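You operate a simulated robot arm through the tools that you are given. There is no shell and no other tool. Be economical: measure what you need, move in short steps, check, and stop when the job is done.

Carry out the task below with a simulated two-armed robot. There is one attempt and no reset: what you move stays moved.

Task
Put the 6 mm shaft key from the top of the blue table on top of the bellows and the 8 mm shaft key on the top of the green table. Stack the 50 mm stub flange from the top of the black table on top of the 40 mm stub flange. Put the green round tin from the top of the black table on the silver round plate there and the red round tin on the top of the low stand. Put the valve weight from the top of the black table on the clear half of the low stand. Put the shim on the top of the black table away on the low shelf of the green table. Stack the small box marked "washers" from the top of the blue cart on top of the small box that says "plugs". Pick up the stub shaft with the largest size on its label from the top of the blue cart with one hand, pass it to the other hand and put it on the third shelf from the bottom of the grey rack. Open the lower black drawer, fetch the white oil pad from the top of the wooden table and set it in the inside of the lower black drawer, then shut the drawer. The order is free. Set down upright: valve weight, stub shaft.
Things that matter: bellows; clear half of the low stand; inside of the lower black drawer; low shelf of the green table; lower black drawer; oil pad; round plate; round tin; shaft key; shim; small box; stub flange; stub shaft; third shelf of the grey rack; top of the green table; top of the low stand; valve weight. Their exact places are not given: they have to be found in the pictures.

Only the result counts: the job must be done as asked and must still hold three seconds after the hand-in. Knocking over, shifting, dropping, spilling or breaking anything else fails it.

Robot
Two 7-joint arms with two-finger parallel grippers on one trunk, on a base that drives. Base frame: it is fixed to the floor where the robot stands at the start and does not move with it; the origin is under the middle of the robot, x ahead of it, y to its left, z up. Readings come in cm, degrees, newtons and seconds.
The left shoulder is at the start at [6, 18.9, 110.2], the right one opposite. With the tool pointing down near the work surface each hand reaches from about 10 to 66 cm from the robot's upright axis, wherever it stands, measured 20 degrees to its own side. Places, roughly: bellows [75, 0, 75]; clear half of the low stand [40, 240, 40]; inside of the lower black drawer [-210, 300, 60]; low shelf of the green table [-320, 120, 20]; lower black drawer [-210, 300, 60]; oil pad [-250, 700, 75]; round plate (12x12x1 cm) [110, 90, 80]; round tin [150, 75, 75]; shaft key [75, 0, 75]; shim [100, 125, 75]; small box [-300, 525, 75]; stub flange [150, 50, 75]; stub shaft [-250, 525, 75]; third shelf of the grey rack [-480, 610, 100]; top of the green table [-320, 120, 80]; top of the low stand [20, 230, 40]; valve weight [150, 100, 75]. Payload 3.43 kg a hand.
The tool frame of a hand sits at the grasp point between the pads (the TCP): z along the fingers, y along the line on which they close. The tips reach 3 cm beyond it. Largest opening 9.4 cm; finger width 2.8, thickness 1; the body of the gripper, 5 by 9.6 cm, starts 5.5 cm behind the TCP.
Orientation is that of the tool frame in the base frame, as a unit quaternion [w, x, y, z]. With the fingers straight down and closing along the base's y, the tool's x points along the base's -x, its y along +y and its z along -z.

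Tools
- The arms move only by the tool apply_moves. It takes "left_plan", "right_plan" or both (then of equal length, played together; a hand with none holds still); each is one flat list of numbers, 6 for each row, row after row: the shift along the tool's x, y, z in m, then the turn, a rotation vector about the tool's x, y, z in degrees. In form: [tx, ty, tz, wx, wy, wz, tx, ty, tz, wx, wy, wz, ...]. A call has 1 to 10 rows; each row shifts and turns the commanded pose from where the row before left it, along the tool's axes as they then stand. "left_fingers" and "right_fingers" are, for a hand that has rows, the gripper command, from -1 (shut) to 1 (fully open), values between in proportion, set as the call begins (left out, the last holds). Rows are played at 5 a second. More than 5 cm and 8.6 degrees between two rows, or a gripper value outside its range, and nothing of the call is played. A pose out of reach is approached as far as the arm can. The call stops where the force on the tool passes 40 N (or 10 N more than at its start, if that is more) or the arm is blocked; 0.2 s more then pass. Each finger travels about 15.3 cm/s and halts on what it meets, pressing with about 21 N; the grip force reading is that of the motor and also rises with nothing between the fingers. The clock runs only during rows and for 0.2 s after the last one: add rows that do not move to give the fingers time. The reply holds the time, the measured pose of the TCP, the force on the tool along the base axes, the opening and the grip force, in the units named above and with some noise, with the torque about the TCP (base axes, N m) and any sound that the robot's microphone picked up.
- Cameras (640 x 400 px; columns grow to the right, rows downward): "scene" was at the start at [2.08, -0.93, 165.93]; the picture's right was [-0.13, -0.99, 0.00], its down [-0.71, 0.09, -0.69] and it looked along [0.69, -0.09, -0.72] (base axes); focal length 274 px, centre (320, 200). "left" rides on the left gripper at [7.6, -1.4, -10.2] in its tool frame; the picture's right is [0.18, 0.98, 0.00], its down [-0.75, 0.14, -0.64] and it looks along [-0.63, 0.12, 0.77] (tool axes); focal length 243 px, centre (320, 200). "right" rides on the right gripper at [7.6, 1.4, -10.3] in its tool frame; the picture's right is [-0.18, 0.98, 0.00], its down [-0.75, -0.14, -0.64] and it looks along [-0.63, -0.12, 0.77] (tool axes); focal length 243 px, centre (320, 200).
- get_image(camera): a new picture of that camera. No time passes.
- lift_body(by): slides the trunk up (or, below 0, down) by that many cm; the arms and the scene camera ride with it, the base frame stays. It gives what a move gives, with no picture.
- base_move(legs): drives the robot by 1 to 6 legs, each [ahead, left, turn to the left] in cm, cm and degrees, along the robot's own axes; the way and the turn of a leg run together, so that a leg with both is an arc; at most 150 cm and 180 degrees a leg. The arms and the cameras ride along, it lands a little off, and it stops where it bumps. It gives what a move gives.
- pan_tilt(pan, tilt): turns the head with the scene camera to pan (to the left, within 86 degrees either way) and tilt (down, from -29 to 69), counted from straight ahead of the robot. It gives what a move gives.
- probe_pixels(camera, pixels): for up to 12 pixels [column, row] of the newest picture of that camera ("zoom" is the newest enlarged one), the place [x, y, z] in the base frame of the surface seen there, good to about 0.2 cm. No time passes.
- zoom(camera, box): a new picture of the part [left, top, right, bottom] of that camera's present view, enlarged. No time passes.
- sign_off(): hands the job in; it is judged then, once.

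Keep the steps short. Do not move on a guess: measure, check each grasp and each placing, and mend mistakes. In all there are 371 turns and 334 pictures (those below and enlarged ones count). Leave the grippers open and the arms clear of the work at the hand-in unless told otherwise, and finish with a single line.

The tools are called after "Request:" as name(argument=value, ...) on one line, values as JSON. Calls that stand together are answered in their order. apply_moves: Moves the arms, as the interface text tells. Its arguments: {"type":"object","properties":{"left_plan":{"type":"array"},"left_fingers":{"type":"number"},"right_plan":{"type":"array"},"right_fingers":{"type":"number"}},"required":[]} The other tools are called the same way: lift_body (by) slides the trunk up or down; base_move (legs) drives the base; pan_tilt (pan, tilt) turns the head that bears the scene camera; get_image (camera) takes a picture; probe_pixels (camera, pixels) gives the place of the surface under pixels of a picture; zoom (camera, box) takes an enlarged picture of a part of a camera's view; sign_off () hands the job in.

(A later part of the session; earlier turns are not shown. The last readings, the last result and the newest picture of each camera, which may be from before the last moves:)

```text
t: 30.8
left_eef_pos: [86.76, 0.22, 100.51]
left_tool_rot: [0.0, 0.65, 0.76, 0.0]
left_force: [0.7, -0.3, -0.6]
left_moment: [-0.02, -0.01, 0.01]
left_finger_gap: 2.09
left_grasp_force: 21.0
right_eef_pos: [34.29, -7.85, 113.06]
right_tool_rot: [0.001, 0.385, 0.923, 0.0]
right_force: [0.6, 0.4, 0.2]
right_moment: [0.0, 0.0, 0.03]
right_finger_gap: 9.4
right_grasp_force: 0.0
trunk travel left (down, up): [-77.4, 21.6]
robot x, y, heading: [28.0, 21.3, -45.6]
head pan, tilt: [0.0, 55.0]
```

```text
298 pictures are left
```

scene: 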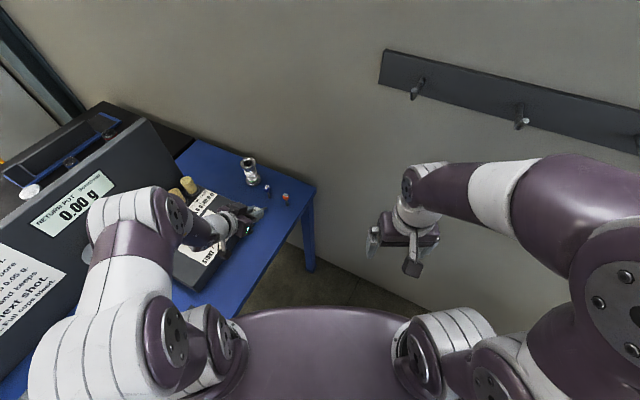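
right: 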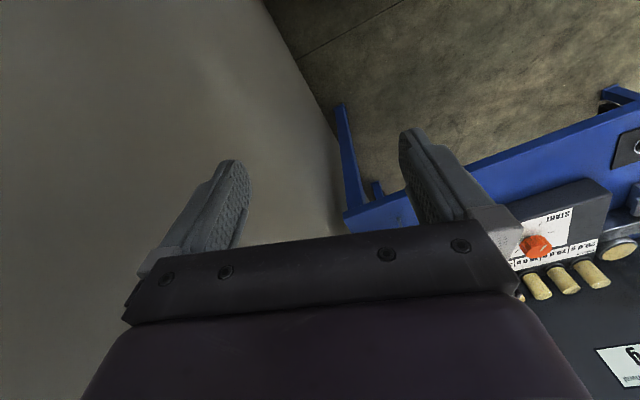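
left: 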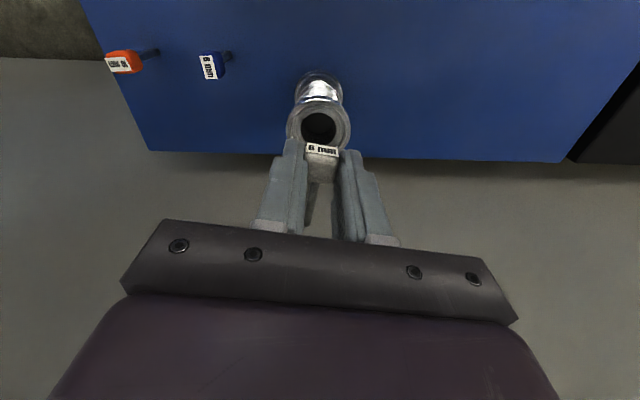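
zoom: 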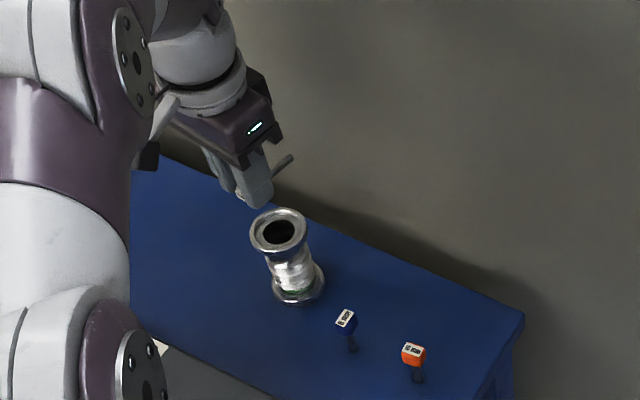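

Request:
zoom(camera="left", box=[270, 60, 370, 200])

Request:
probe_pixels(camera="left", pixels=[[319, 103], [289, 122], [349, 122], [305, 123], [334, 124], [319, 110], [308, 147], [335, 150], [322, 149]])

```text
2.86 times, centred on (320, 130) of left
```

zoom: 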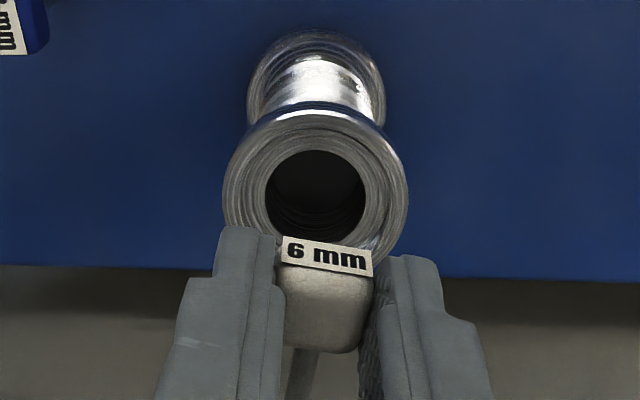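

```text
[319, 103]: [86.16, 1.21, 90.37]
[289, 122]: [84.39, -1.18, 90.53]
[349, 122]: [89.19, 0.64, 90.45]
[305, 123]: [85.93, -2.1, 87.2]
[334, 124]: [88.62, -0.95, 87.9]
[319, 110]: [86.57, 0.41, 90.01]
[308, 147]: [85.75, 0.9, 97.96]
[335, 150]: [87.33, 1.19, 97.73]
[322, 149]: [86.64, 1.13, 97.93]
```

Ring centre (87.0,-0.95). Shift 0.25 cm back and lower to just above contact.

Request:
apply_moves(left_plan=[0.0025, 0.001, 0.02, 0, 0, 0, 0, 0, 0.02, 0, 0, 0, 0, 0, 0.018, 0, 0, 0, 0, 0, 0, 0, 0, 0])

Request:
apply_moves(left_plan=[0, 0, 0.003, 0, 0, 0, 0, 0, 0.003, 0, 0, 0, 0, 0, 0, 0, 0, 0])

Request:
zoom(camera="left", box=[270, 80, 370, 220])

Request:
zoom(camera="scene", box=[210, 140, 290, 220])

```text
t: 31.8
left_eef_pos: [86.86, 0.32, 94.63]
left_tool_rot: [0.0, 0.65, 0.76, 0.0]
left_force: [0.0, 0.4, -0.6]
left_moment: [0.0, -0.04, 0.0]
left_finger_gap: 2.12
left_grasp_force: 20.9
right_eef_pos: [34.5, -7.94, 113.02]
right_tool_rot: [0.001, 0.384, 0.923, 0.0]
right_force: [0.7, -0.6, -0.1]
right_moment: [0.01, 0.0, -0.03]
right_finger_gap: 9.39
right_grasp_force: 0.0
trunk travel left (down, up): [-77.4, 21.6]
robot x, y, heading: [27.59, 21.17, -45.5]
head pan, tilt: [0.0, 55.0]
```

```text
t: 32.6
left_eef_pos: [86.94, 0.3, 94.01]
left_tool_rot: [0.001, 0.65, 0.76, 0.001]
left_force: [0.3, -0.1, 3.5]
left_moment: [0.0, 0.01, 0.0]
left_finger_gap: 2.09
left_grasp_force: 20.7
right_eef_pos: [34.33, -7.81, 113.07]
right_tool_rot: [0.0, 0.384, 0.923, 0.001]
right_force: [0.0, -0.5, -0.7]
right_moment: [0.01, 0.0, -0.02]
right_finger_gap: 9.41
right_grasp_force: 0.0
trunk travel left (down, up): [-77.4, 21.6]
robot x, y, heading: [27.94, 20.86, -45.3]
head pan, tilt: [0.0, 55.0]
```

```text
2.86 times, centred on (320, 150) of left
```

zoom: 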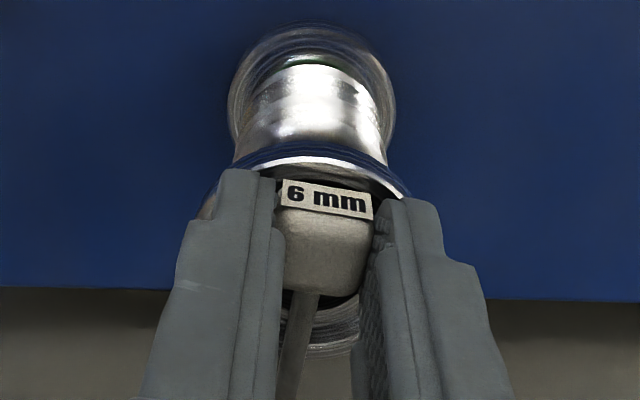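

```text
5.00 times, centred on (250, 180) of scene
```

zoom: 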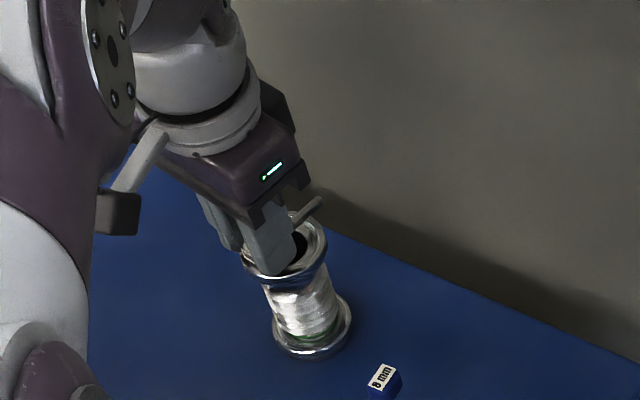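

Contact felt (3.5 N). Open partly, then rise straight up.

Request:
apply_moves(left_plan=[0, 0, 0, 0, 0, 0, 0, 0, 0, 0, 0, 0], left_fingers=-0.1)

Request:
apply_moves(left_plan=[0, 0, -0.02, 0, 0, 0, 0, 0, -0.04, 0, 0, 0, 0, 0, -0.05, 0, 0, 0])

Request:
zoom(camera="left", box=[270, 60, 370, 200])

Request:
zoom(camera="scene", box=[210, 140, 290, 220])

```text
t: 33.2
left_eef_pos: [86.85, 0.33, 93.92]
left_tool_rot: [0.0, 0.65, 0.76, 0.0]
left_force: [-0.8, 0.0, -0.4]
left_moment: [-0.01, 0.01, 0.0]
left_finger_gap: 4.23
left_grasp_force: 0.2
right_eef_pos: [34.49, -7.78, 112.97]
right_tool_rot: [0.0, 0.385, 0.923, 0.001]
right_force: [0.9, 0.4, 0.0]
right_moment: [-0.02, 0.0, 0.02]
right_finger_gap: 9.39
right_grasp_force: 0.0
trunk travel left (down, up): [-77.4, 21.6]
robot x, y, heading: [27.75, 21.43, -45.2]
head pan, tilt: [0.0, 55.0]
```

```text
t: 34.0
left_eef_pos: [86.61, 0.45, 104.74]
left_tool_rot: [-0.001, 0.65, 0.76, 0.0]
left_force: [-0.4, -0.1, -0.5]
left_moment: [-0.04, -0.03, 0.0]
left_finger_gap: 4.24
left_grasp_force: 0.1
right_eef_pos: [34.35, -7.73, 113.06]
right_tool_rot: [0.0, 0.386, 0.923, 0.0]
right_force: [0.3, -0.2, -0.1]
right_moment: [0.02, -0.01, 0.0]
right_finger_gap: 9.38
right_grasp_force: 0.0
trunk travel left (down, up): [-77.4, 21.6]
robot x, y, heading: [27.69, 21.01, -45.2]
head pan, tilt: [0.0, 55.0]
```

```text
2.86 times, centred on (320, 130) of left
```

zoom: 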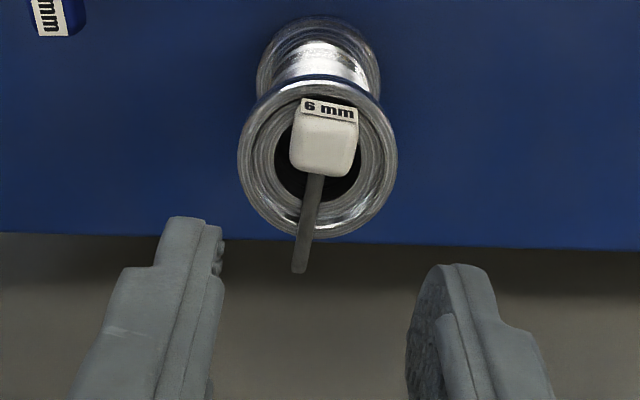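

```text
5.00 times, centred on (250, 180) of scene
```

zoom: 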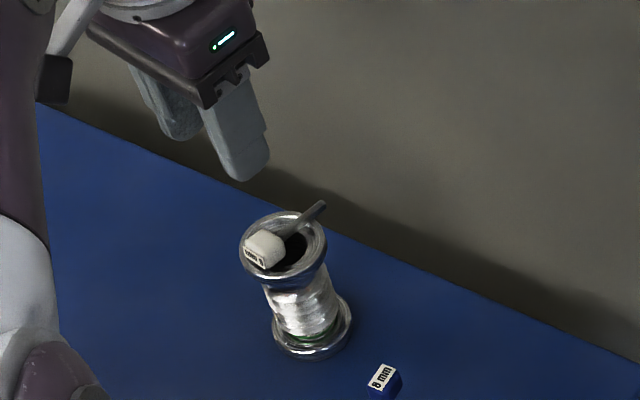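

6 mm key rests securely on the bellows. Now retract and survey the black table: raise hand, back away, turn left.

Request:
apply_moves(left_plan=[0, 0, -0.05, 0, 0, 0, 0.04, -0.02, -0.02, 0, 0, 0, 0.04, -0.02, 0, 0, 0, 0, 0.04, -0.02, 0, 0, 0, -6, 0.03, 0, 0, 0, 0, -8, 0.03, 0, 0, 0, 0, -8, 0, 0, 0, 0, 0, -8, 0, 0, 0, 0, 0, -6], left_fingers=1)

Request:
base_move(legs=[[-35, 0, 0], [0, 0, 80]])

Request:
pan_tilt(pan=20, tilt=25)

Request:
get_image(camera="scene")

```text
t: 35.8
left_eef_pos: [74.89, 18.42, 109.82]
left_tool_rot: [0.0, 0.382, 0.924, 0.001]
left_force: [-0.5, 1.1, -0.6]
left_moment: [0.07, 0.0, -0.03]
left_finger_gap: 9.38
left_grasp_force: 0.0
left hand out of reach, approached as far as the arm can: row 1
right_eef_pos: [34.58, -7.87, 113.15]
right_tool_rot: [0.0, 0.384, 0.923, 0.001]
right_force: [-0.2, -0.4, 0.3]
right_moment: [0.02, 0.02, -0.02]
right_finger_gap: 9.39
right_grasp_force: 0.1
trunk travel left (down, up): [-77.4, 21.6]
robot x, y, heading: [27.97, 21.05, -45.2]
head pan, tilt: [0.0, 55.0]
```

```text
t: 41.5
left_eef_pos: [14.26, 91.91, 109.69]
left_tool_rot: [0.0, -0.299, 0.954, 0.001]
left_force: [-0.5, -0.2, 0.1]
left_moment: [-0.02, -0.02, 0.0]
left_finger_gap: 9.39
left_grasp_force: 0.1
right_eef_pos: [32.81, 47.44, 113.25]
right_tool_rot: [0.0, -0.298, 0.955, 0.0]
right_force: [0.9, -0.7, -0.6]
right_moment: [0.01, 0.0, 0.02]
right_finger_gap: 9.39
right_grasp_force: 0.1
trunk travel left (down, up): [-77.4, 21.6]
robot x, y, heading: [2.94, 46.25, 34.6]
head pan, tilt: [0.0, 55.0]
```

```text
t: 42.4
left_eef_pos: [14.18, 91.89, 109.77]
left_tool_rot: [0.001, -0.299, 0.954, 0.0]
left_force: [0.2, 0.1, -0.2]
left_moment: [0.01, 0.01, 0.02]
left_finger_gap: 9.4
left_grasp_force: 0.0
right_eef_pos: [32.8, 47.52, 113.05]
right_tool_rot: [0.0, -0.298, 0.955, 0.0]
right_force: [0.2, 0.5, 0.5]
right_moment: [0.05, 0.0, 0.01]
right_finger_gap: 9.38
right_grasp_force: 0.1
trunk travel left (down, up): [-77.4, 21.6]
robot x, y, heading: [3.44, 46.07, 34.6]
head pan, tilt: [20.0, 25.0]
```

```text
292 pictures are left
```

scene: 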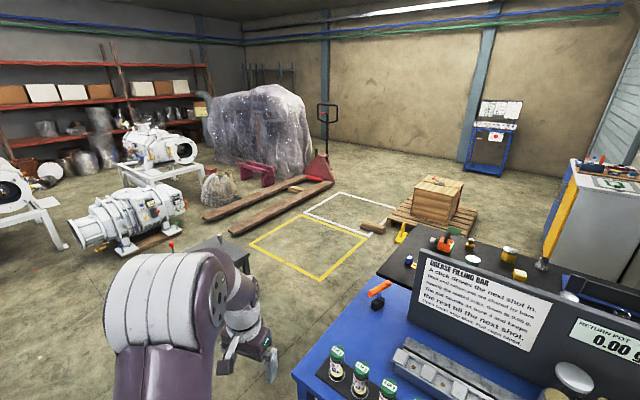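

Request:
probe_pixels(camera="scene", pixels=[[420, 232], [385, 270], [480, 230], [550, 262], [300, 365], [445, 243], [506, 254], [509, 270], [543, 262], [409, 260], [475, 260], [440, 182]])

Request:
zoom(camera="scene", box=[370, 210, 570, 300])

```text
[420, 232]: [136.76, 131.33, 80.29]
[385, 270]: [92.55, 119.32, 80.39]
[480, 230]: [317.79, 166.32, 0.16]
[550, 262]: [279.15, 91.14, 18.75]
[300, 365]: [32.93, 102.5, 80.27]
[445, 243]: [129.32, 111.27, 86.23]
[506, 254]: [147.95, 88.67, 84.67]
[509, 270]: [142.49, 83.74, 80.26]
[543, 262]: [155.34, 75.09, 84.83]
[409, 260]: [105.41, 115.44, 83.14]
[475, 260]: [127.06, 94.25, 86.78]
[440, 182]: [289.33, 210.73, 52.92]
```

```text
3.20 times, centred on (470, 255) of scene
```

zoom: 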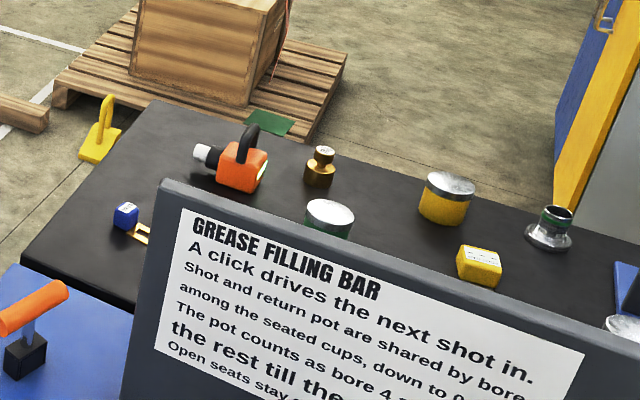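

Request:
probe_pixels(camera="scene", pixels=[[390, 220], [462, 240], [470, 220], [400, 240], [375, 226], [570, 210], [548, 245], [220, 240], [285, 260], [585, 395]])

```text
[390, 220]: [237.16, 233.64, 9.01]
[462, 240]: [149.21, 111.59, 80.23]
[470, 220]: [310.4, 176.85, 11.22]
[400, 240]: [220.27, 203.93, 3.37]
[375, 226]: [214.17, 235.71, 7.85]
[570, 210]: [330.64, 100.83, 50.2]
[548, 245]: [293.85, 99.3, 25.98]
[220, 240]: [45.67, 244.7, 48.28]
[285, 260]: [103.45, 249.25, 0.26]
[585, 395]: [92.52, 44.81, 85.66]
```

Path: around the left side of the tables to the far side of the black table, ending facing heading 195°.

Request:
base_move(legs=[[8.8, 71.6, 0], [98.3, -7, 0], [96.6, -44.8, 0], [0, 0, 160.4]])

Request:
pan_tilt(pan=30, tilt=40)

Request:
get_image(camera="scene")

```text
t: 62.6
left_eef_pos: [131.91, 139.67, 109.76]
left_tool_rot: [0.0, 0.993, 0.117, 0.0]
left_force: [0.6, -0.4, 1.4]
left_moment: [-0.02, 0.01, -0.01]
left_finger_gap: 9.43
left_grasp_force: 0.1
right_eef_pos: [130.8, 187.84, 113.18]
right_tool_rot: [0.001, 0.993, 0.116, 0.0]
right_force: [-0.3, -0.2, -0.1]
right_moment: [-0.01, -0.04, -0.02]
right_finger_gap: 9.38
right_grasp_force: 0.1
trunk travel left (down, up): [-77.4, 21.6]
robot x, y, heading: [159.36, 178.52, -166.6]
head pan, tilt: [20.0, 25.0]
```

```text
t: 63.4
left_eef_pos: [131.95, 139.75, 109.83]
left_tool_rot: [0.001, 0.993, 0.117, 0.0]
left_force: [-0.4, 0.0, 0.0]
left_moment: [0.01, 0.02, -0.04]
left_finger_gap: 9.4
left_grasp_force: 0.1
right_eef_pos: [130.92, 187.87, 113.13]
right_tool_rot: [0.001, 0.993, 0.115, 0.001]
right_force: [-1.0, -1.2, 0.3]
right_moment: [0.0, -0.02, -0.02]
right_finger_gap: 9.4
right_grasp_force: 0.0
trunk travel left (down, up): [-77.4, 21.6]
robot x, y, heading: [159.19, 178.44, -166.7]
head pan, tilt: [30.0, 40.0]
```

```text
290 pictures are left
```

scene: 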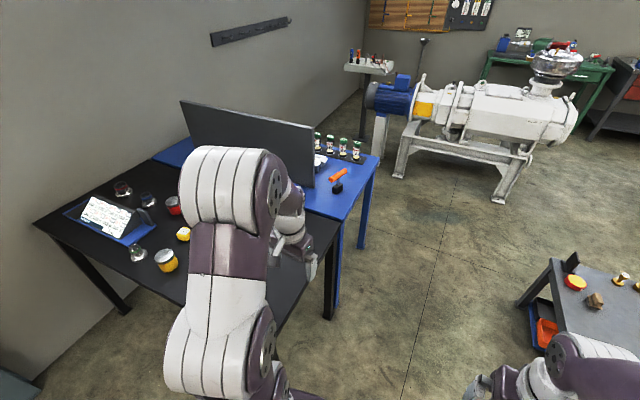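

Strafe left along the far side to face the items.

Request:
base_move(legs=[[-8, 70, 1.5]])

Request:
pan_tilt(pan=0, tilt=48)

Request:
get_image(camera="scene")

```text
t: 67.3
left_eef_pos: [157.81, 72.6, 109.82]
left_tool_rot: [0.0, 0.991, 0.13, 0.0]
left_force: [-0.7, -0.1, -0.6]
left_moment: [0.0, 0.01, 0.05]
left_finger_gap: 9.39
left_grasp_force: 0.1
right_eef_pos: [155.37, 120.77, 113.15]
right_tool_rot: [0.0, 0.992, 0.129, 0.0]
right_force: [-0.4, 0.1, 0.5]
right_moment: [-0.02, 0.0, -0.01]
right_finger_gap: 9.39
right_grasp_force: 0.0
trunk travel left (down, up): [-77.4, 21.6]
robot x, y, heading: [184.19, 112.2, -165.3]
head pan, tilt: [30.0, 40.0]
```

```text
t: 68.2
left_eef_pos: [157.78, 72.65, 109.66]
left_tool_rot: [0.0, 0.991, 0.131, 0.0]
left_force: [-0.7, -0.1, 0.4]
left_moment: [0.0, 0.01, 0.04]
left_finger_gap: 9.42
left_grasp_force: 0.1
right_eef_pos: [155.4, 120.76, 113.18]
right_tool_rot: [0.0, 0.992, 0.129, -0.001]
right_force: [0.1, 0.3, 0.0]
right_moment: [0.0, 0.01, -0.02]
right_finger_gap: 9.39
right_grasp_force: 0.1
trunk travel left (down, up): [-77.4, 21.6]
robot x, y, heading: [184.17, 112.18, -164.9]
head pan, tilt: [0.0, 48.0]
```

```text
289 pictures are left
```

scene: 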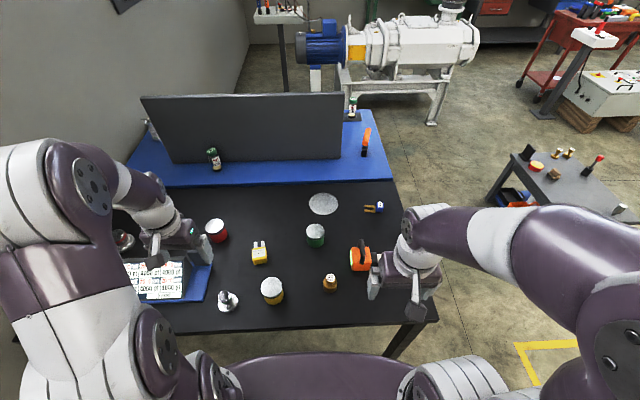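

Request:
zoom(camera="scene", box=[100, 190, 260, 320])

Request:
zoom(camera="scene", box=[240, 180, 440, 320])

Request:
probe_pixels(camera="scene", pixels=[[216, 224], [315, 230], [323, 203], [272, 285], [330, 280], [362, 245], [228, 296], [375, 207], [310, 203], [336, 203], [380, 205]])

```text
3.08 times, centred on (180, 255) of scene
```

zoom: 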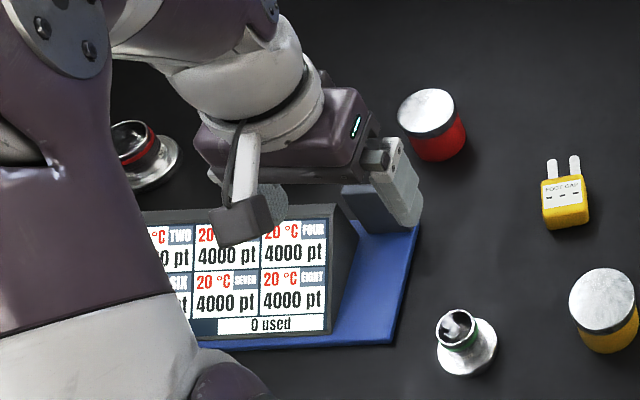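

```text
2.86 times, centred on (340, 250) of scene
```

zoom: 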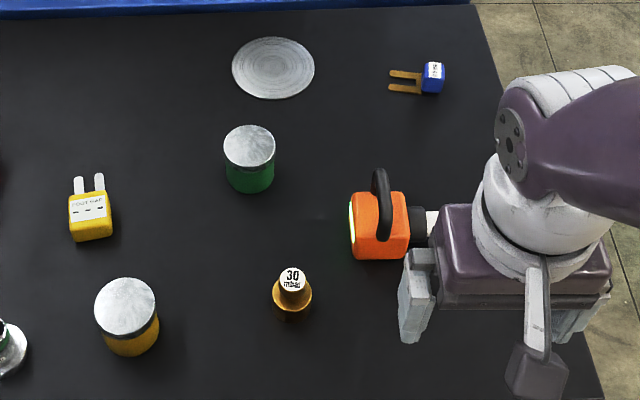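

```text
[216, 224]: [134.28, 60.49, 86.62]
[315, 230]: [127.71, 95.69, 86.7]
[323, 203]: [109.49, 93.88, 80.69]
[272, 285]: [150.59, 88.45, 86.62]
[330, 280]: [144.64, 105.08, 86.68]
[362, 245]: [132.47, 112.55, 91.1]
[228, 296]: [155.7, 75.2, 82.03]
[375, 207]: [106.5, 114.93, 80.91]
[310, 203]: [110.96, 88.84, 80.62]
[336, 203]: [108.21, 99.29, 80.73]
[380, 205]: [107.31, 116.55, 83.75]
```

Retract the left hand to reveal the flanges.

Request:
apply_moves(left_plan=[0.045, 0, 0, 0, 0, 0, 0.045, 0, 0, 0, 0, 0, 0.045, 0, 0, 0, 0, 0])

Request:
pan_tilt(pan=25, tilt=50)

Request:
get_image(camera="scene")

Request:
get_image(camera="left")

```text
t: 69.0
left_eef_pos: [170.96, 76.01, 109.68]
left_tool_rot: [0.0, 0.992, 0.13, 0.0]
left_force: [-0.5, 1.0, 1.1]
left_moment: [-0.02, 0.01, 0.0]
left_finger_gap: 9.39
left_grasp_force: 0.0
right_eef_pos: [155.52, 120.82, 113.13]
right_tool_rot: [0.0, 0.992, 0.129, -0.001]
right_force: [-0.2, -0.4, 0.7]
right_moment: [0.0, 0.0, 0.0]
right_finger_gap: 9.4
right_grasp_force: 0.0
trunk travel left (down, up): [-77.4, 21.6]
robot x, y, heading: [183.81, 112.18, -165.2]
head pan, tilt: [0.0, 48.0]
```

```text
t: 69.9
left_eef_pos: [170.95, 75.78, 109.68]
left_tool_rot: [0.0, 0.991, 0.13, 0.0]
left_force: [0.2, 0.0, 0.0]
left_moment: [0.0, 0.01, -0.01]
left_finger_gap: 9.4
left_grasp_force: 0.1
right_eef_pos: [155.47, 120.71, 113.11]
right_tool_rot: [0.0, 0.992, 0.129, -0.001]
right_force: [0.3, -0.4, 0.8]
right_moment: [-0.03, 0.04, -0.05]
right_finger_gap: 9.41
right_grasp_force: 0.1
trunk travel left (down, up): [-77.4, 21.6]
robot x, y, heading: [183.78, 111.89, -165.2]
head pan, tilt: [25.0, 50.0]
```

```text
286 pictures are left
```

scene: 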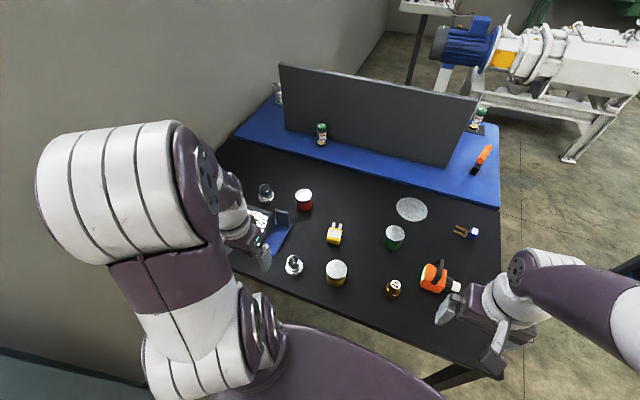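

```text
285 pictures are left
```

left: 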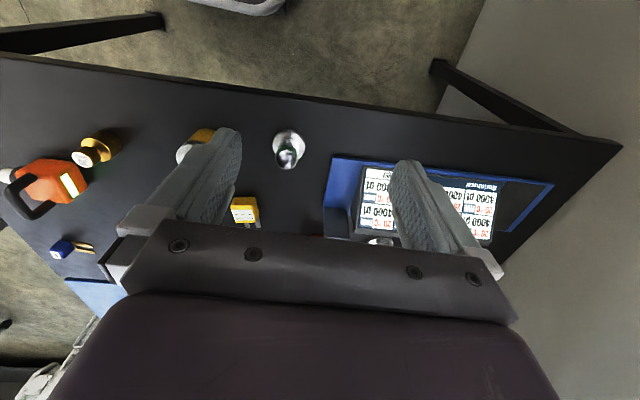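

Strafe 18 cm left for a better view of the flanges.

Request:
base_move(legs=[[0, 18, 0]])

Request:
apply_moves(left_plan=[0, 0.05, -0.02, 0, 0, 0, 0, 0.05, -0.02, 0, 0, 0, 0, 0.04, 0, 0, 0, 0])

Request:
get_image(camera="scene")

Request:
get_image(camera="left")

```text
t: 71.4
left_eef_pos: [175.52, 58.75, 109.78]
left_tool_rot: [0.001, 0.991, 0.131, 0.0]
left_force: [-0.2, 0.2, -0.3]
left_moment: [0.02, 0.02, 0.01]
left_finger_gap: 9.39
left_grasp_force: 0.1
right_eef_pos: [159.93, 103.57, 113.19]
right_tool_rot: [0.0, 0.991, 0.13, 0.0]
right_force: [-0.2, -0.1, 0.1]
right_moment: [0.03, 0.03, -0.03]
right_finger_gap: 9.42
right_grasp_force: 0.1
trunk travel left (down, up): [-77.4, 21.6]
robot x, y, heading: [188.52, 94.78, -165.1]
head pan, tilt: [25.0, 50.0]
```

```text
refused: row 1 steps farther than a row can; nothing moved
```

```text
284 pictures are left
```

scene: 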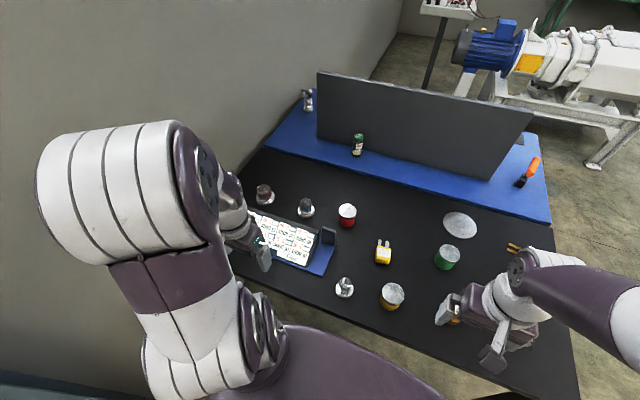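

```text
283 pictures are left
```

left: 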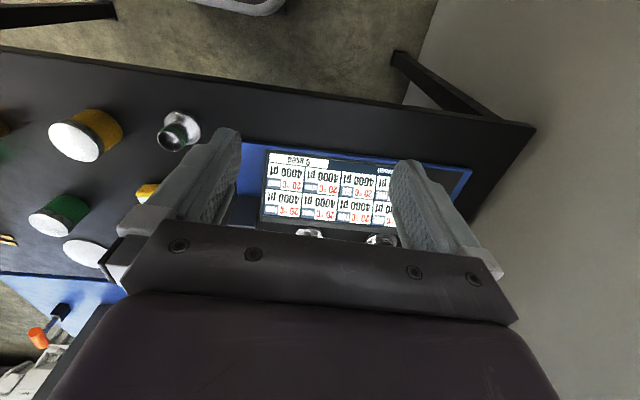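

Three flanges: (264,195), (306,208), (344,288). Zoom to read and measure.

Request:
zoom(camera="scene", box=[240, 170, 370, 310])

Request:
zoom(camera="scene", box=[250, 175, 330, 225])

Request:
zoom(camera="scene", box=[325, 265, 365, 305])

Request:
probe_pixels(camera="scene", pixels=[[264, 188], [306, 202], [344, 283], [264, 203], [306, 215], [344, 296]])

```text
2.86 times, centred on (305, 240) of scene
```

zoom: 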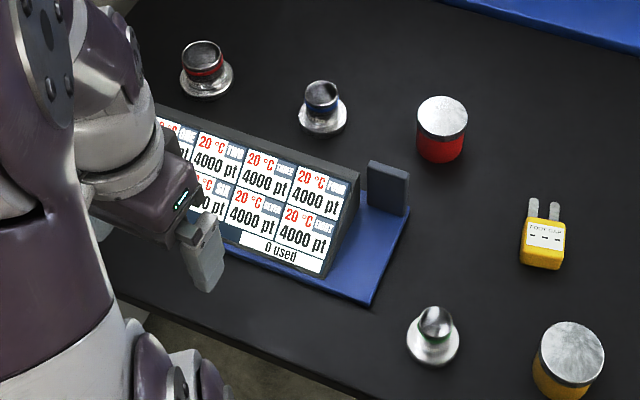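

```text
8.00 times, centred on (290, 200) of scene
```

zoom: 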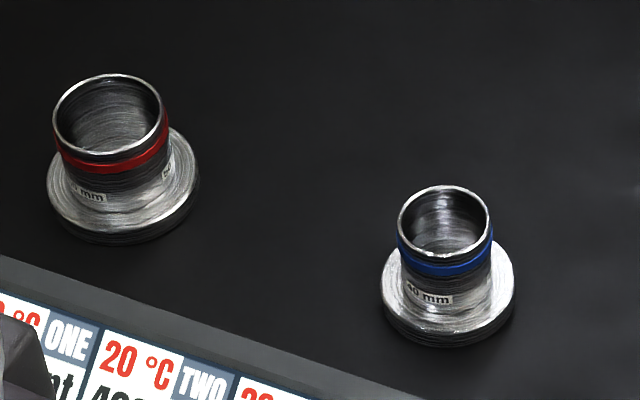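

```text
10.00 times, centred on (345, 285) of scene
```

zoom: 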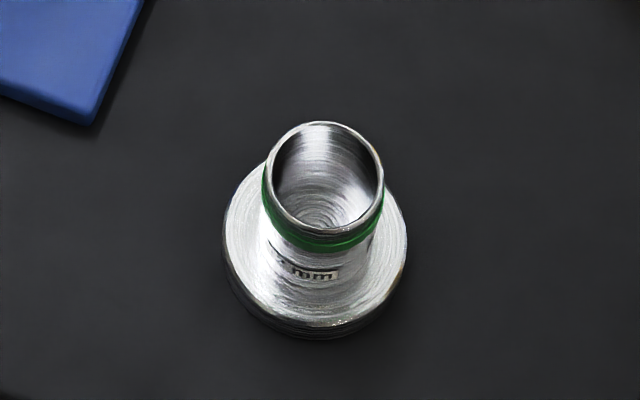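

```text
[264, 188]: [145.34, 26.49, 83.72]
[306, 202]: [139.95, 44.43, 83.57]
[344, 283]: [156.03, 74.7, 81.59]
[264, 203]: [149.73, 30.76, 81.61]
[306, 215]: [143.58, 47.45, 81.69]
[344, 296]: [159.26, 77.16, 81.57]
```

Blue ring = 40 mm; red ring seems 50 mm. Drive closer: left 25, ahead 8.

Request:
base_move(legs=[[8, 25, 0]])

Request:
get_image(camera="left")

Request:
get_image(camera="scene")

```text
t: 73.3
left_eef_pos: [174.28, 32.5, 109.76]
left_tool_rot: [0.0, 0.991, 0.131, 0.0]
left_force: [0.5, -0.1, -0.1]
left_moment: [-0.02, 0.03, 0.0]
left_finger_gap: 9.42
left_grasp_force: 0.0
right_eef_pos: [158.7, 77.24, 113.13]
right_tool_rot: [0.0, 0.992, 0.129, 0.0]
right_force: [0.1, -0.5, -0.2]
right_moment: [-0.04, -0.01, 0.03]
right_finger_gap: 9.39
right_grasp_force: 0.2
trunk travel left (down, up): [-77.4, 21.6]
robot x, y, heading: [187.37, 68.49, -165.1]
head pan, tilt: [25.0, 50.0]
```

```text
279 pictures are left
```

left: 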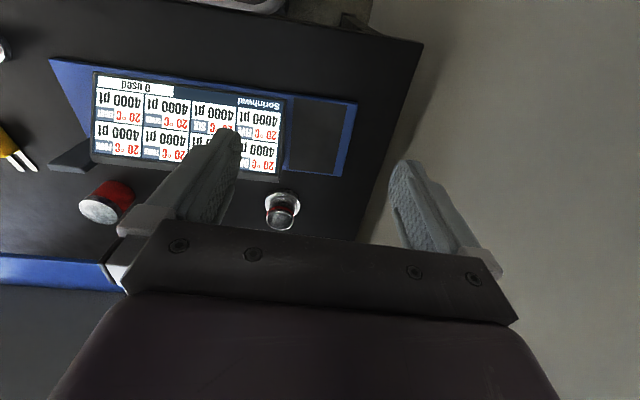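

```text
278 pictures are left
```

scene: 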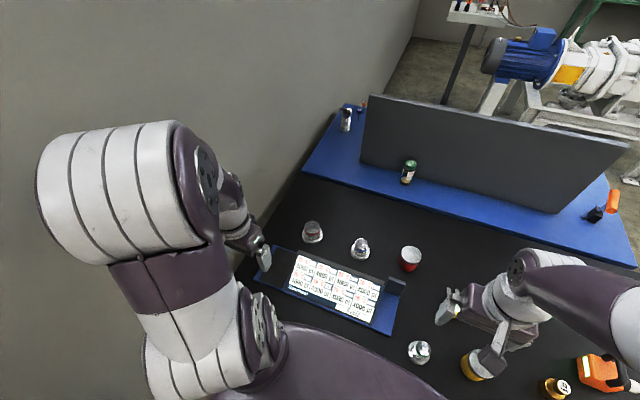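

Request:
zoom(camera="left", box=[255, 180, 315, 235])

Request:
zoom(camera="scene", box=[295, 212, 380, 265])

Request:
zoom(camera="scene", box=[400, 335, 440, 370])

```text
7.27 times, centred on (285, 208) of left
```

zoom: 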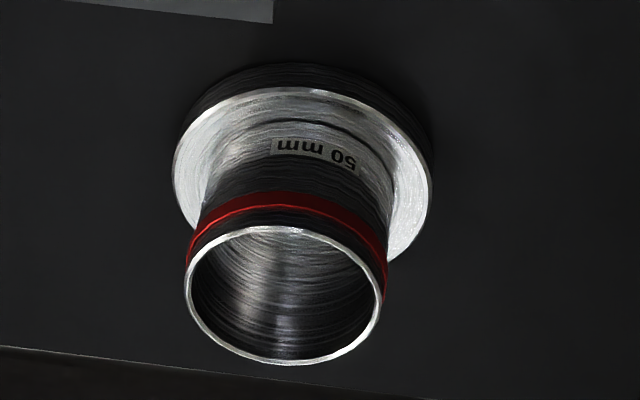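

```text
7.53 times, centred on (338, 238) of scene
```

zoom: 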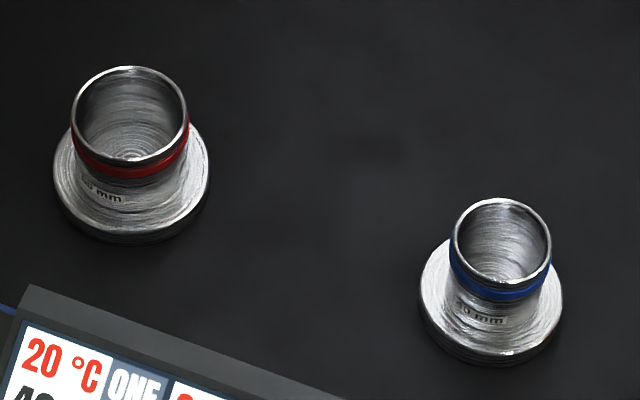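

```text
11.43 times, centred on (420, 352) of scene
```

zoom: 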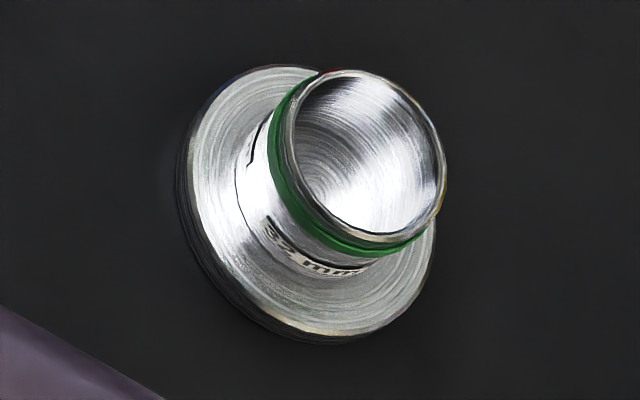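

Red is 50 mm, blue 40 mm. Measure rims.

Request:
zoom(camera="scene", box=[295, 212, 380, 265])

Request:
probe_pixels(camera="zoom", pixels=[[74, 120], [187, 115], [130, 68], [130, 164], [453, 245], [548, 245], [500, 200], [500, 288], [80, 215], [200, 190], [430, 320], [555, 310]])

```text
7.53 times, centred on (338, 238) of scene
```

zoom: 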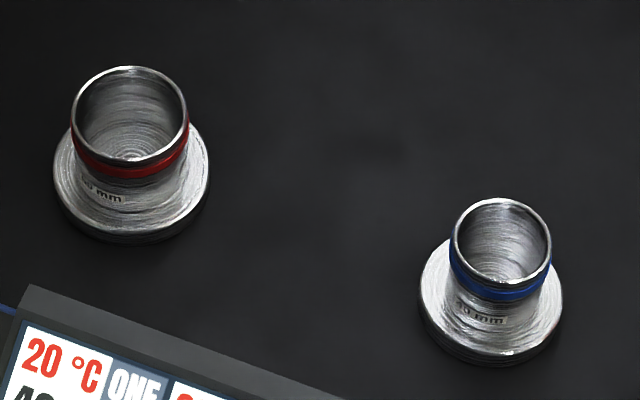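

```text
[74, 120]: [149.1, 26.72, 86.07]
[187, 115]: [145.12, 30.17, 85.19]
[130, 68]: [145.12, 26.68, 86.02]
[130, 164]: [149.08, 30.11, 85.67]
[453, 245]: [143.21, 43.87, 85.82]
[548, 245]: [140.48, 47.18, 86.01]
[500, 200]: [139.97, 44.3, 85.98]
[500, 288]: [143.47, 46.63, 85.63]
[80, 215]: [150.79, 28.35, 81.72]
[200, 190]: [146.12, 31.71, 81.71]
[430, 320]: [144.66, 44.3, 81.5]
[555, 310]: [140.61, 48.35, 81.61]
```

Red centre (147.1,28.4), blue centre (141.8,45.5), tops z 86. Move left hand above the red flange; check the display height too.

Request:
apply_moves(left_plan=[-0.0455, -0.0052, 0, 0, 0, 0, -0.0455, -0.0052, 0, 0, 0, 0, -0.0455, -0.0052, 0, 0, 0, 0, -0.0455, -0.0052, 0, 0, 0, 0, -0.0455, -0.0052, 0, 0, 0, 0, -0.0455, -0.0052, 0, 0, 0, 0, 0, 0, 0.04, 0, 0, 0, 0, 0, 0.04, 0, 0, 0, 0, 0, 0, 0, 0, 0])

Request:
get_image(camera="left")

Request:
get_image(camera="scene")

Request:
probe_pixels(camera="scene", pixels=[[300, 262], [340, 272], [375, 285], [390, 285], [310, 290]])

```text
t: 75.3
left_eef_pos: [147.08, 28.37, 101.74]
left_tool_rot: [0.0, 0.991, 0.132, 0.0]
left_force: [0.3, 0.2, 0.0]
left_moment: [-0.01, -0.01, 0.0]
left_finger_gap: 9.41
left_grasp_force: 0.1
right_eef_pos: [158.66, 77.28, 113.13]
right_tool_rot: [0.0, 0.992, 0.13, 0.0]
right_force: [0.2, -0.6, 0.1]
right_moment: [0.01, -0.02, 0.0]
right_finger_gap: 9.4
right_grasp_force: 0.1
trunk travel left (down, up): [-77.4, 21.6]
robot x, y, heading: [186.94, 68.68, -164.9]
head pan, tilt: [25.0, 50.0]
```

```text
273 pictures are left
```

left: 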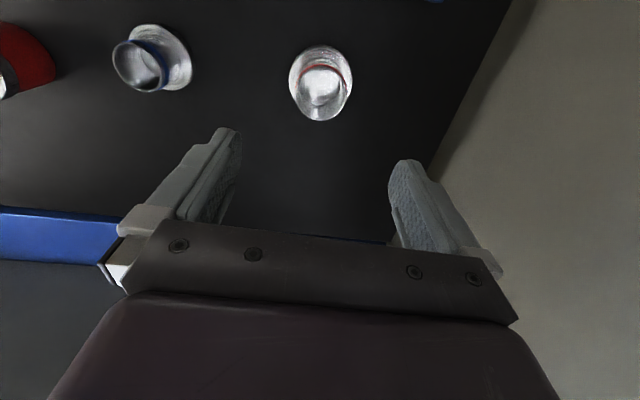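

```text
272 pictures are left
```

scene: 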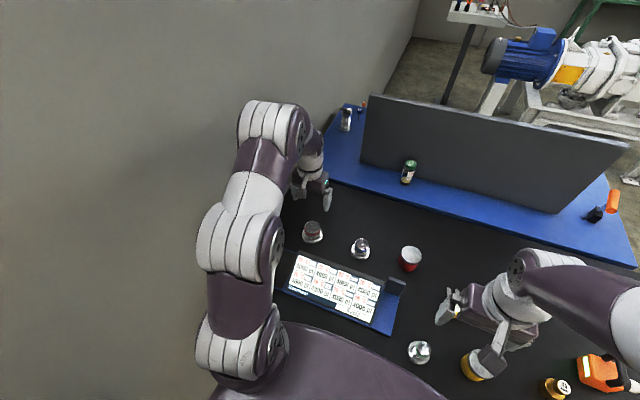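

```text
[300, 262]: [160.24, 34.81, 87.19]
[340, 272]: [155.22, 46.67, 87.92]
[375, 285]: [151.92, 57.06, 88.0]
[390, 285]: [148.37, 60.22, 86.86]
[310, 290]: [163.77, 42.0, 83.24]
```

Request:
zoom(camera="left", box=[280, 35, 360, 130])

Request:
probe_pixels(camera="left", pixels=[[300, 78], [345, 73], [322, 64], [325, 108], [299, 90], [346, 85]])

```text
4.21 times, centred on (320, 82) of left
```

zoom: 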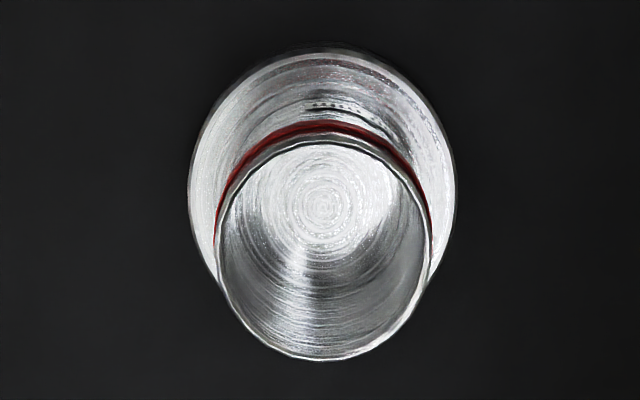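

```text
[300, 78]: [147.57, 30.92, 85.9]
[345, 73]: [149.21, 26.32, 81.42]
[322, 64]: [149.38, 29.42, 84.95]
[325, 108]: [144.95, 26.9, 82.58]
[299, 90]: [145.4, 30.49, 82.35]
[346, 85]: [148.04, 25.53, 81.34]
```

Descend onto the red flange tube and close.

Request:
apply_moves(left_plan=[0, 0, 0.045, 0, 0, 0, 0, 0, 0.045, 0, 0, 0, 0, 0, 0.045, 0, 0, 0, 0, 0, 0.026, 0, 0, 0, 0, 0, 0, 0, 0, 0])

Request:
apply_moves(left_plan=[0, 0, 0, 0, 0, 0, 0, 0, 0, 0, 0, 0, 0, 0, 0, 0, 0, 0], left_fingers=-1)

Request:
apply_moves(left_plan=[0, 0, -0.03, 0, 0, 0, 0, 0, -0.04, 0, 0, 0, 0, 0, -0.04, 0, 0, 0])

Request:
get_image(camera="left")

```text
t: 76.5
left_eef_pos: [147.11, 28.43, 85.59]
left_tool_rot: [0.0, 0.991, 0.132, 0.0]
left_force: [-0.3, 0.2, 0.5]
left_moment: [-0.02, -0.01, -0.02]
left_finger_gap: 9.41
left_grasp_force: 0.0
right_eef_pos: [158.71, 77.19, 113.19]
right_tool_rot: [-0.001, 0.992, 0.129, 0.0]
right_force: [0.1, 0.8, -1.2]
right_moment: [0.01, 0.01, 0.03]
right_finger_gap: 9.4
right_grasp_force: 0.0
trunk travel left (down, up): [-77.4, 21.6]
robot x, y, heading: [187.25, 68.38, -165.4]
head pan, tilt: [25.0, 50.0]
```

```text
t: 77.3
left_eef_pos: [146.99, 28.49, 85.55]
left_tool_rot: [0.001, 0.991, 0.131, 0.0]
left_force: [0.0, -1.1, 0.5]
left_moment: [0.01, 0.08, 0.01]
left_finger_gap: 5.35
left_grasp_force: 20.8
right_eef_pos: [158.63, 77.2, 113.17]
right_tool_rot: [0.0, 0.992, 0.129, 0.0]
right_force: [0.0, 0.6, -0.8]
right_moment: [0.02, 0.02, -0.02]
right_finger_gap: 9.4
right_grasp_force: 0.1
trunk travel left (down, up): [-77.4, 21.6]
robot x, y, heading: [187.41, 68.67, -165.0]
head pan, tilt: [25.0, 50.0]
```

```text
t: 78.1
left_eef_pos: [147.1, 28.41, 96.67]
left_tool_rot: [0.0, 0.991, 0.13, 0.0]
left_force: [0.2, 0.3, -2.0]
left_moment: [0.01, 0.01, 0.02]
left_finger_gap: 5.35
left_grasp_force: 21.2
right_eef_pos: [158.61, 77.14, 113.17]
right_tool_rot: [0.0, 0.992, 0.13, 0.0]
right_force: [0.3, 0.2, 0.3]
right_moment: [-0.01, 0.01, 0.02]
right_finger_gap: 9.41
right_grasp_force: 0.1
trunk travel left (down, up): [-77.4, 21.6]
robot x, y, heading: [187.43, 68.48, -165.0]
head pan, tilt: [25.0, 50.0]
```

```text
270 pictures are left
```

left: 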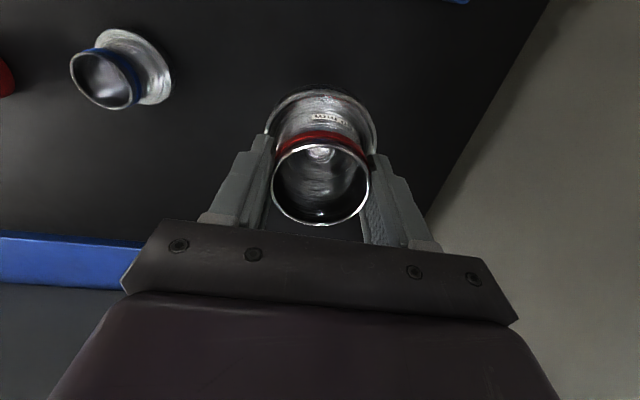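

Held. Move above the blue 40 mm flange.

Request:
apply_moves(left_plan=[-0.0017, -0.0447, 0, 0, 0, 0, -0.0017, -0.0447, 0, 0, 0, 0, -0.0017, -0.0447, 0, 0, 0, 0, -0.0017, -0.0447, 0, 0, 0, 0, 0, 0, 0, 0, 0, 0])

Request:
zoom(camera="scene", box=[310, 180, 430, 280])

Request:
zoom(camera="left", box=[220, 60, 420, 240])

```text
t: 79.3
left_eef_pos: [141.65, 45.39, 96.53]
left_tool_rot: [-0.001, 0.991, 0.131, 0.0]
left_force: [-0.3, 0.2, -2.8]
left_moment: [-0.01, 0.0, 0.01]
left_finger_gap: 5.34
left_grasp_force: 21.2
right_eef_pos: [158.72, 77.02, 113.14]
right_tool_rot: [-0.001, 0.992, 0.13, -0.001]
right_force: [-0.4, 0.4, 0.3]
right_moment: [0.02, 0.01, -0.01]
right_finger_gap: 9.42
right_grasp_force: 0.0
trunk travel left (down, up): [-77.4, 21.6]
robot x, y, heading: [187.16, 68.82, -165.2]
head pan, tilt: [25.0, 50.0]
```

```text
4.00 times, centred on (370, 230) of scene
```

zoom: 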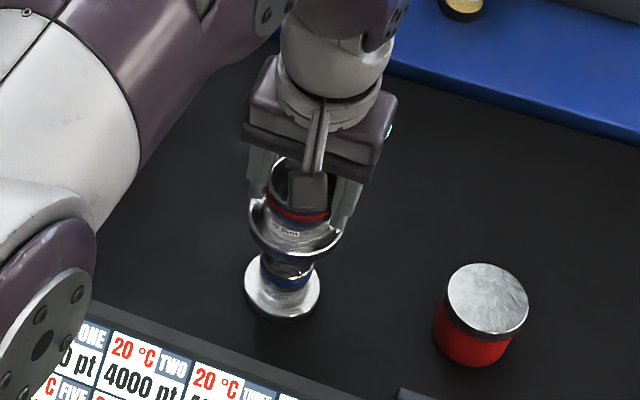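

```text
2.22 times, centred on (320, 150) of left
```

zoom: 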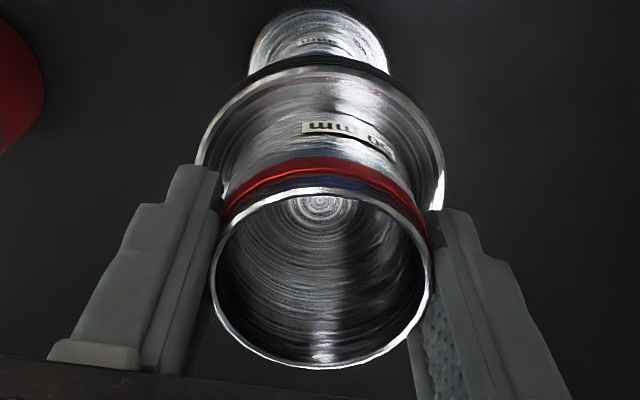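

Lower to contact.

Request:
apply_moves(left_plan=[0.0015, -0.0005, 0.025, 0, 0, 0, 0, 0, 0.02, 0, 0, 0, 0, 0, 0, 0, 0, 0])

Request:
apply_moves(left_plan=[0, 0, 0.003, 0, 0, 0, 0, 0, 0.002, 0, 0, 0, 0, 0, 0, 0, 0, 0])

```text
t: 80.1
left_eef_pos: [141.79, 45.46, 92.09]
left_tool_rot: [0.0, 0.991, 0.131, 0.0]
left_force: [-0.8, 0.9, -1.7]
left_moment: [0.02, 0.01, 0.04]
left_finger_gap: 5.34
left_grasp_force: 20.8
right_eef_pos: [158.71, 77.3, 113.04]
right_tool_rot: [0.0, 0.992, 0.129, 0.0]
right_force: [-0.2, 0.5, -0.7]
right_moment: [-0.03, 0.03, -0.01]
right_finger_gap: 9.36
right_grasp_force: 0.1
trunk travel left (down, up): [-77.4, 21.6]
robot x, y, heading: [186.9, 68.63, -164.9]
head pan, tilt: [25.0, 50.0]
```

```text
t: 80.9
left_eef_pos: [141.79, 45.51, 91.59]
left_tool_rot: [0.001, 0.991, 0.131, 0.0]
left_force: [0.5, 0.0, -1.6]
left_moment: [0.01, -0.01, -0.03]
left_finger_gap: 5.34
left_grasp_force: 21.4
right_eef_pos: [158.61, 77.14, 113.05]
right_tool_rot: [0.001, 0.992, 0.13, 0.0]
right_force: [1.0, 0.4, -0.1]
right_moment: [-0.01, 0.01, 0.02]
right_finger_gap: 9.4
right_grasp_force: 0.1
trunk travel left (down, up): [-77.4, 21.6]
robot x, y, heading: [186.86, 68.42, -165.2]
head pan, tilt: [25.0, 50.0]
```

Request:
apply_moves(left_plan=[0, 0, 0.002, 0, 0, 0, 0, 0, 0, 0, 0, 0])

Request:
zoom(camera="scene", box=[330, 200, 410, 270])

```text
t: 81.5
left_eef_pos: [141.81, 45.45, 91.42]
left_tool_rot: [0.0, 0.991, 0.131, 0.0]
left_force: [0.5, 0.1, -2.8]
left_moment: [-0.01, 0.01, -0.03]
left_finger_gap: 5.35
left_grasp_force: 20.8
right_eef_pos: [158.62, 77.14, 113.1]
right_tool_rot: [0.0, 0.992, 0.13, 0.0]
right_force: [0.6, 1.3, 0.6]
right_moment: [0.04, 0.01, -0.01]
right_finger_gap: 9.39
right_grasp_force: 0.0
trunk travel left (down, up): [-77.4, 21.6]
robot x, y, heading: [187.47, 68.16, -165.1]
head pan, tilt: [25.0, 50.0]
```

```text
5.71 times, centred on (370, 235) of scene
```

zoom: 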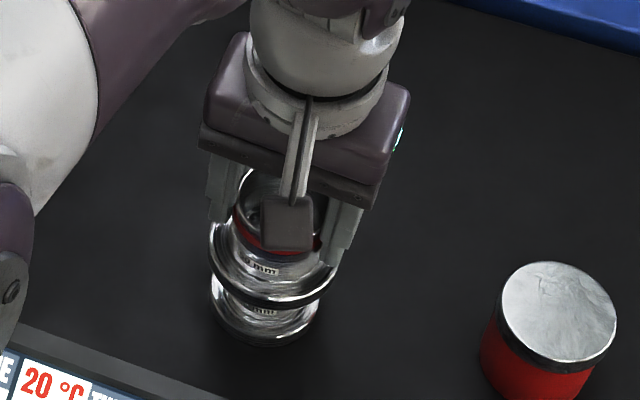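

Not yet in contact (weight still carried). Lower by 2 mm steps.

Request:
apply_moves(left_plan=[0, 0, 0.002, 0, 0, 0, 0, 0, 0.001, 0, 0, 0, 0, 0, 0, 0, 0, 0])

Request:
apply_moves(left_plan=[0, 0, 0.002, 0, 0, 0, 0, 0, 0, 0, 0, 0])

```text
t: 82.3
left_eef_pos: [141.76, 45.51, 91.13]
left_tool_rot: [0.0, 0.991, 0.131, 0.0]
left_force: [-0.3, -0.4, -2.1]
left_moment: [0.0, 0.02, 0.0]
left_finger_gap: 5.31
left_grasp_force: 21.1
right_eef_pos: [158.51, 77.1, 113.11]
right_tool_rot: [0.001, 0.991, 0.13, 0.0]
right_force: [-0.4, -0.6, 0.0]
right_moment: [-0.03, -0.03, -0.02]
right_finger_gap: 9.4
right_grasp_force: 0.1
trunk travel left (down, up): [-77.4, 21.6]
robot x, y, heading: [186.82, 68.83, -165.1]
head pan, tilt: [25.0, 50.0]
```

```text
t: 82.9
left_eef_pos: [141.93, 45.56, 90.89]
left_tool_rot: [0.0, 0.991, 0.131, -0.001]
left_force: [-0.3, -0.9, -2.1]
left_moment: [0.0, 0.03, 0.0]
left_finger_gap: 5.37
left_grasp_force: 20.9
right_eef_pos: [158.67, 77.12, 113.02]
right_tool_rot: [0.001, 0.992, 0.129, -0.001]
right_force: [0.0, -0.9, -0.2]
right_moment: [-0.03, 0.01, -0.02]
right_finger_gap: 9.39
right_grasp_force: 0.1
trunk travel left (down, up): [-77.4, 21.6]
robot x, y, heading: [187.01, 68.51, -165.1]
head pan, tilt: [25.0, 50.0]
```

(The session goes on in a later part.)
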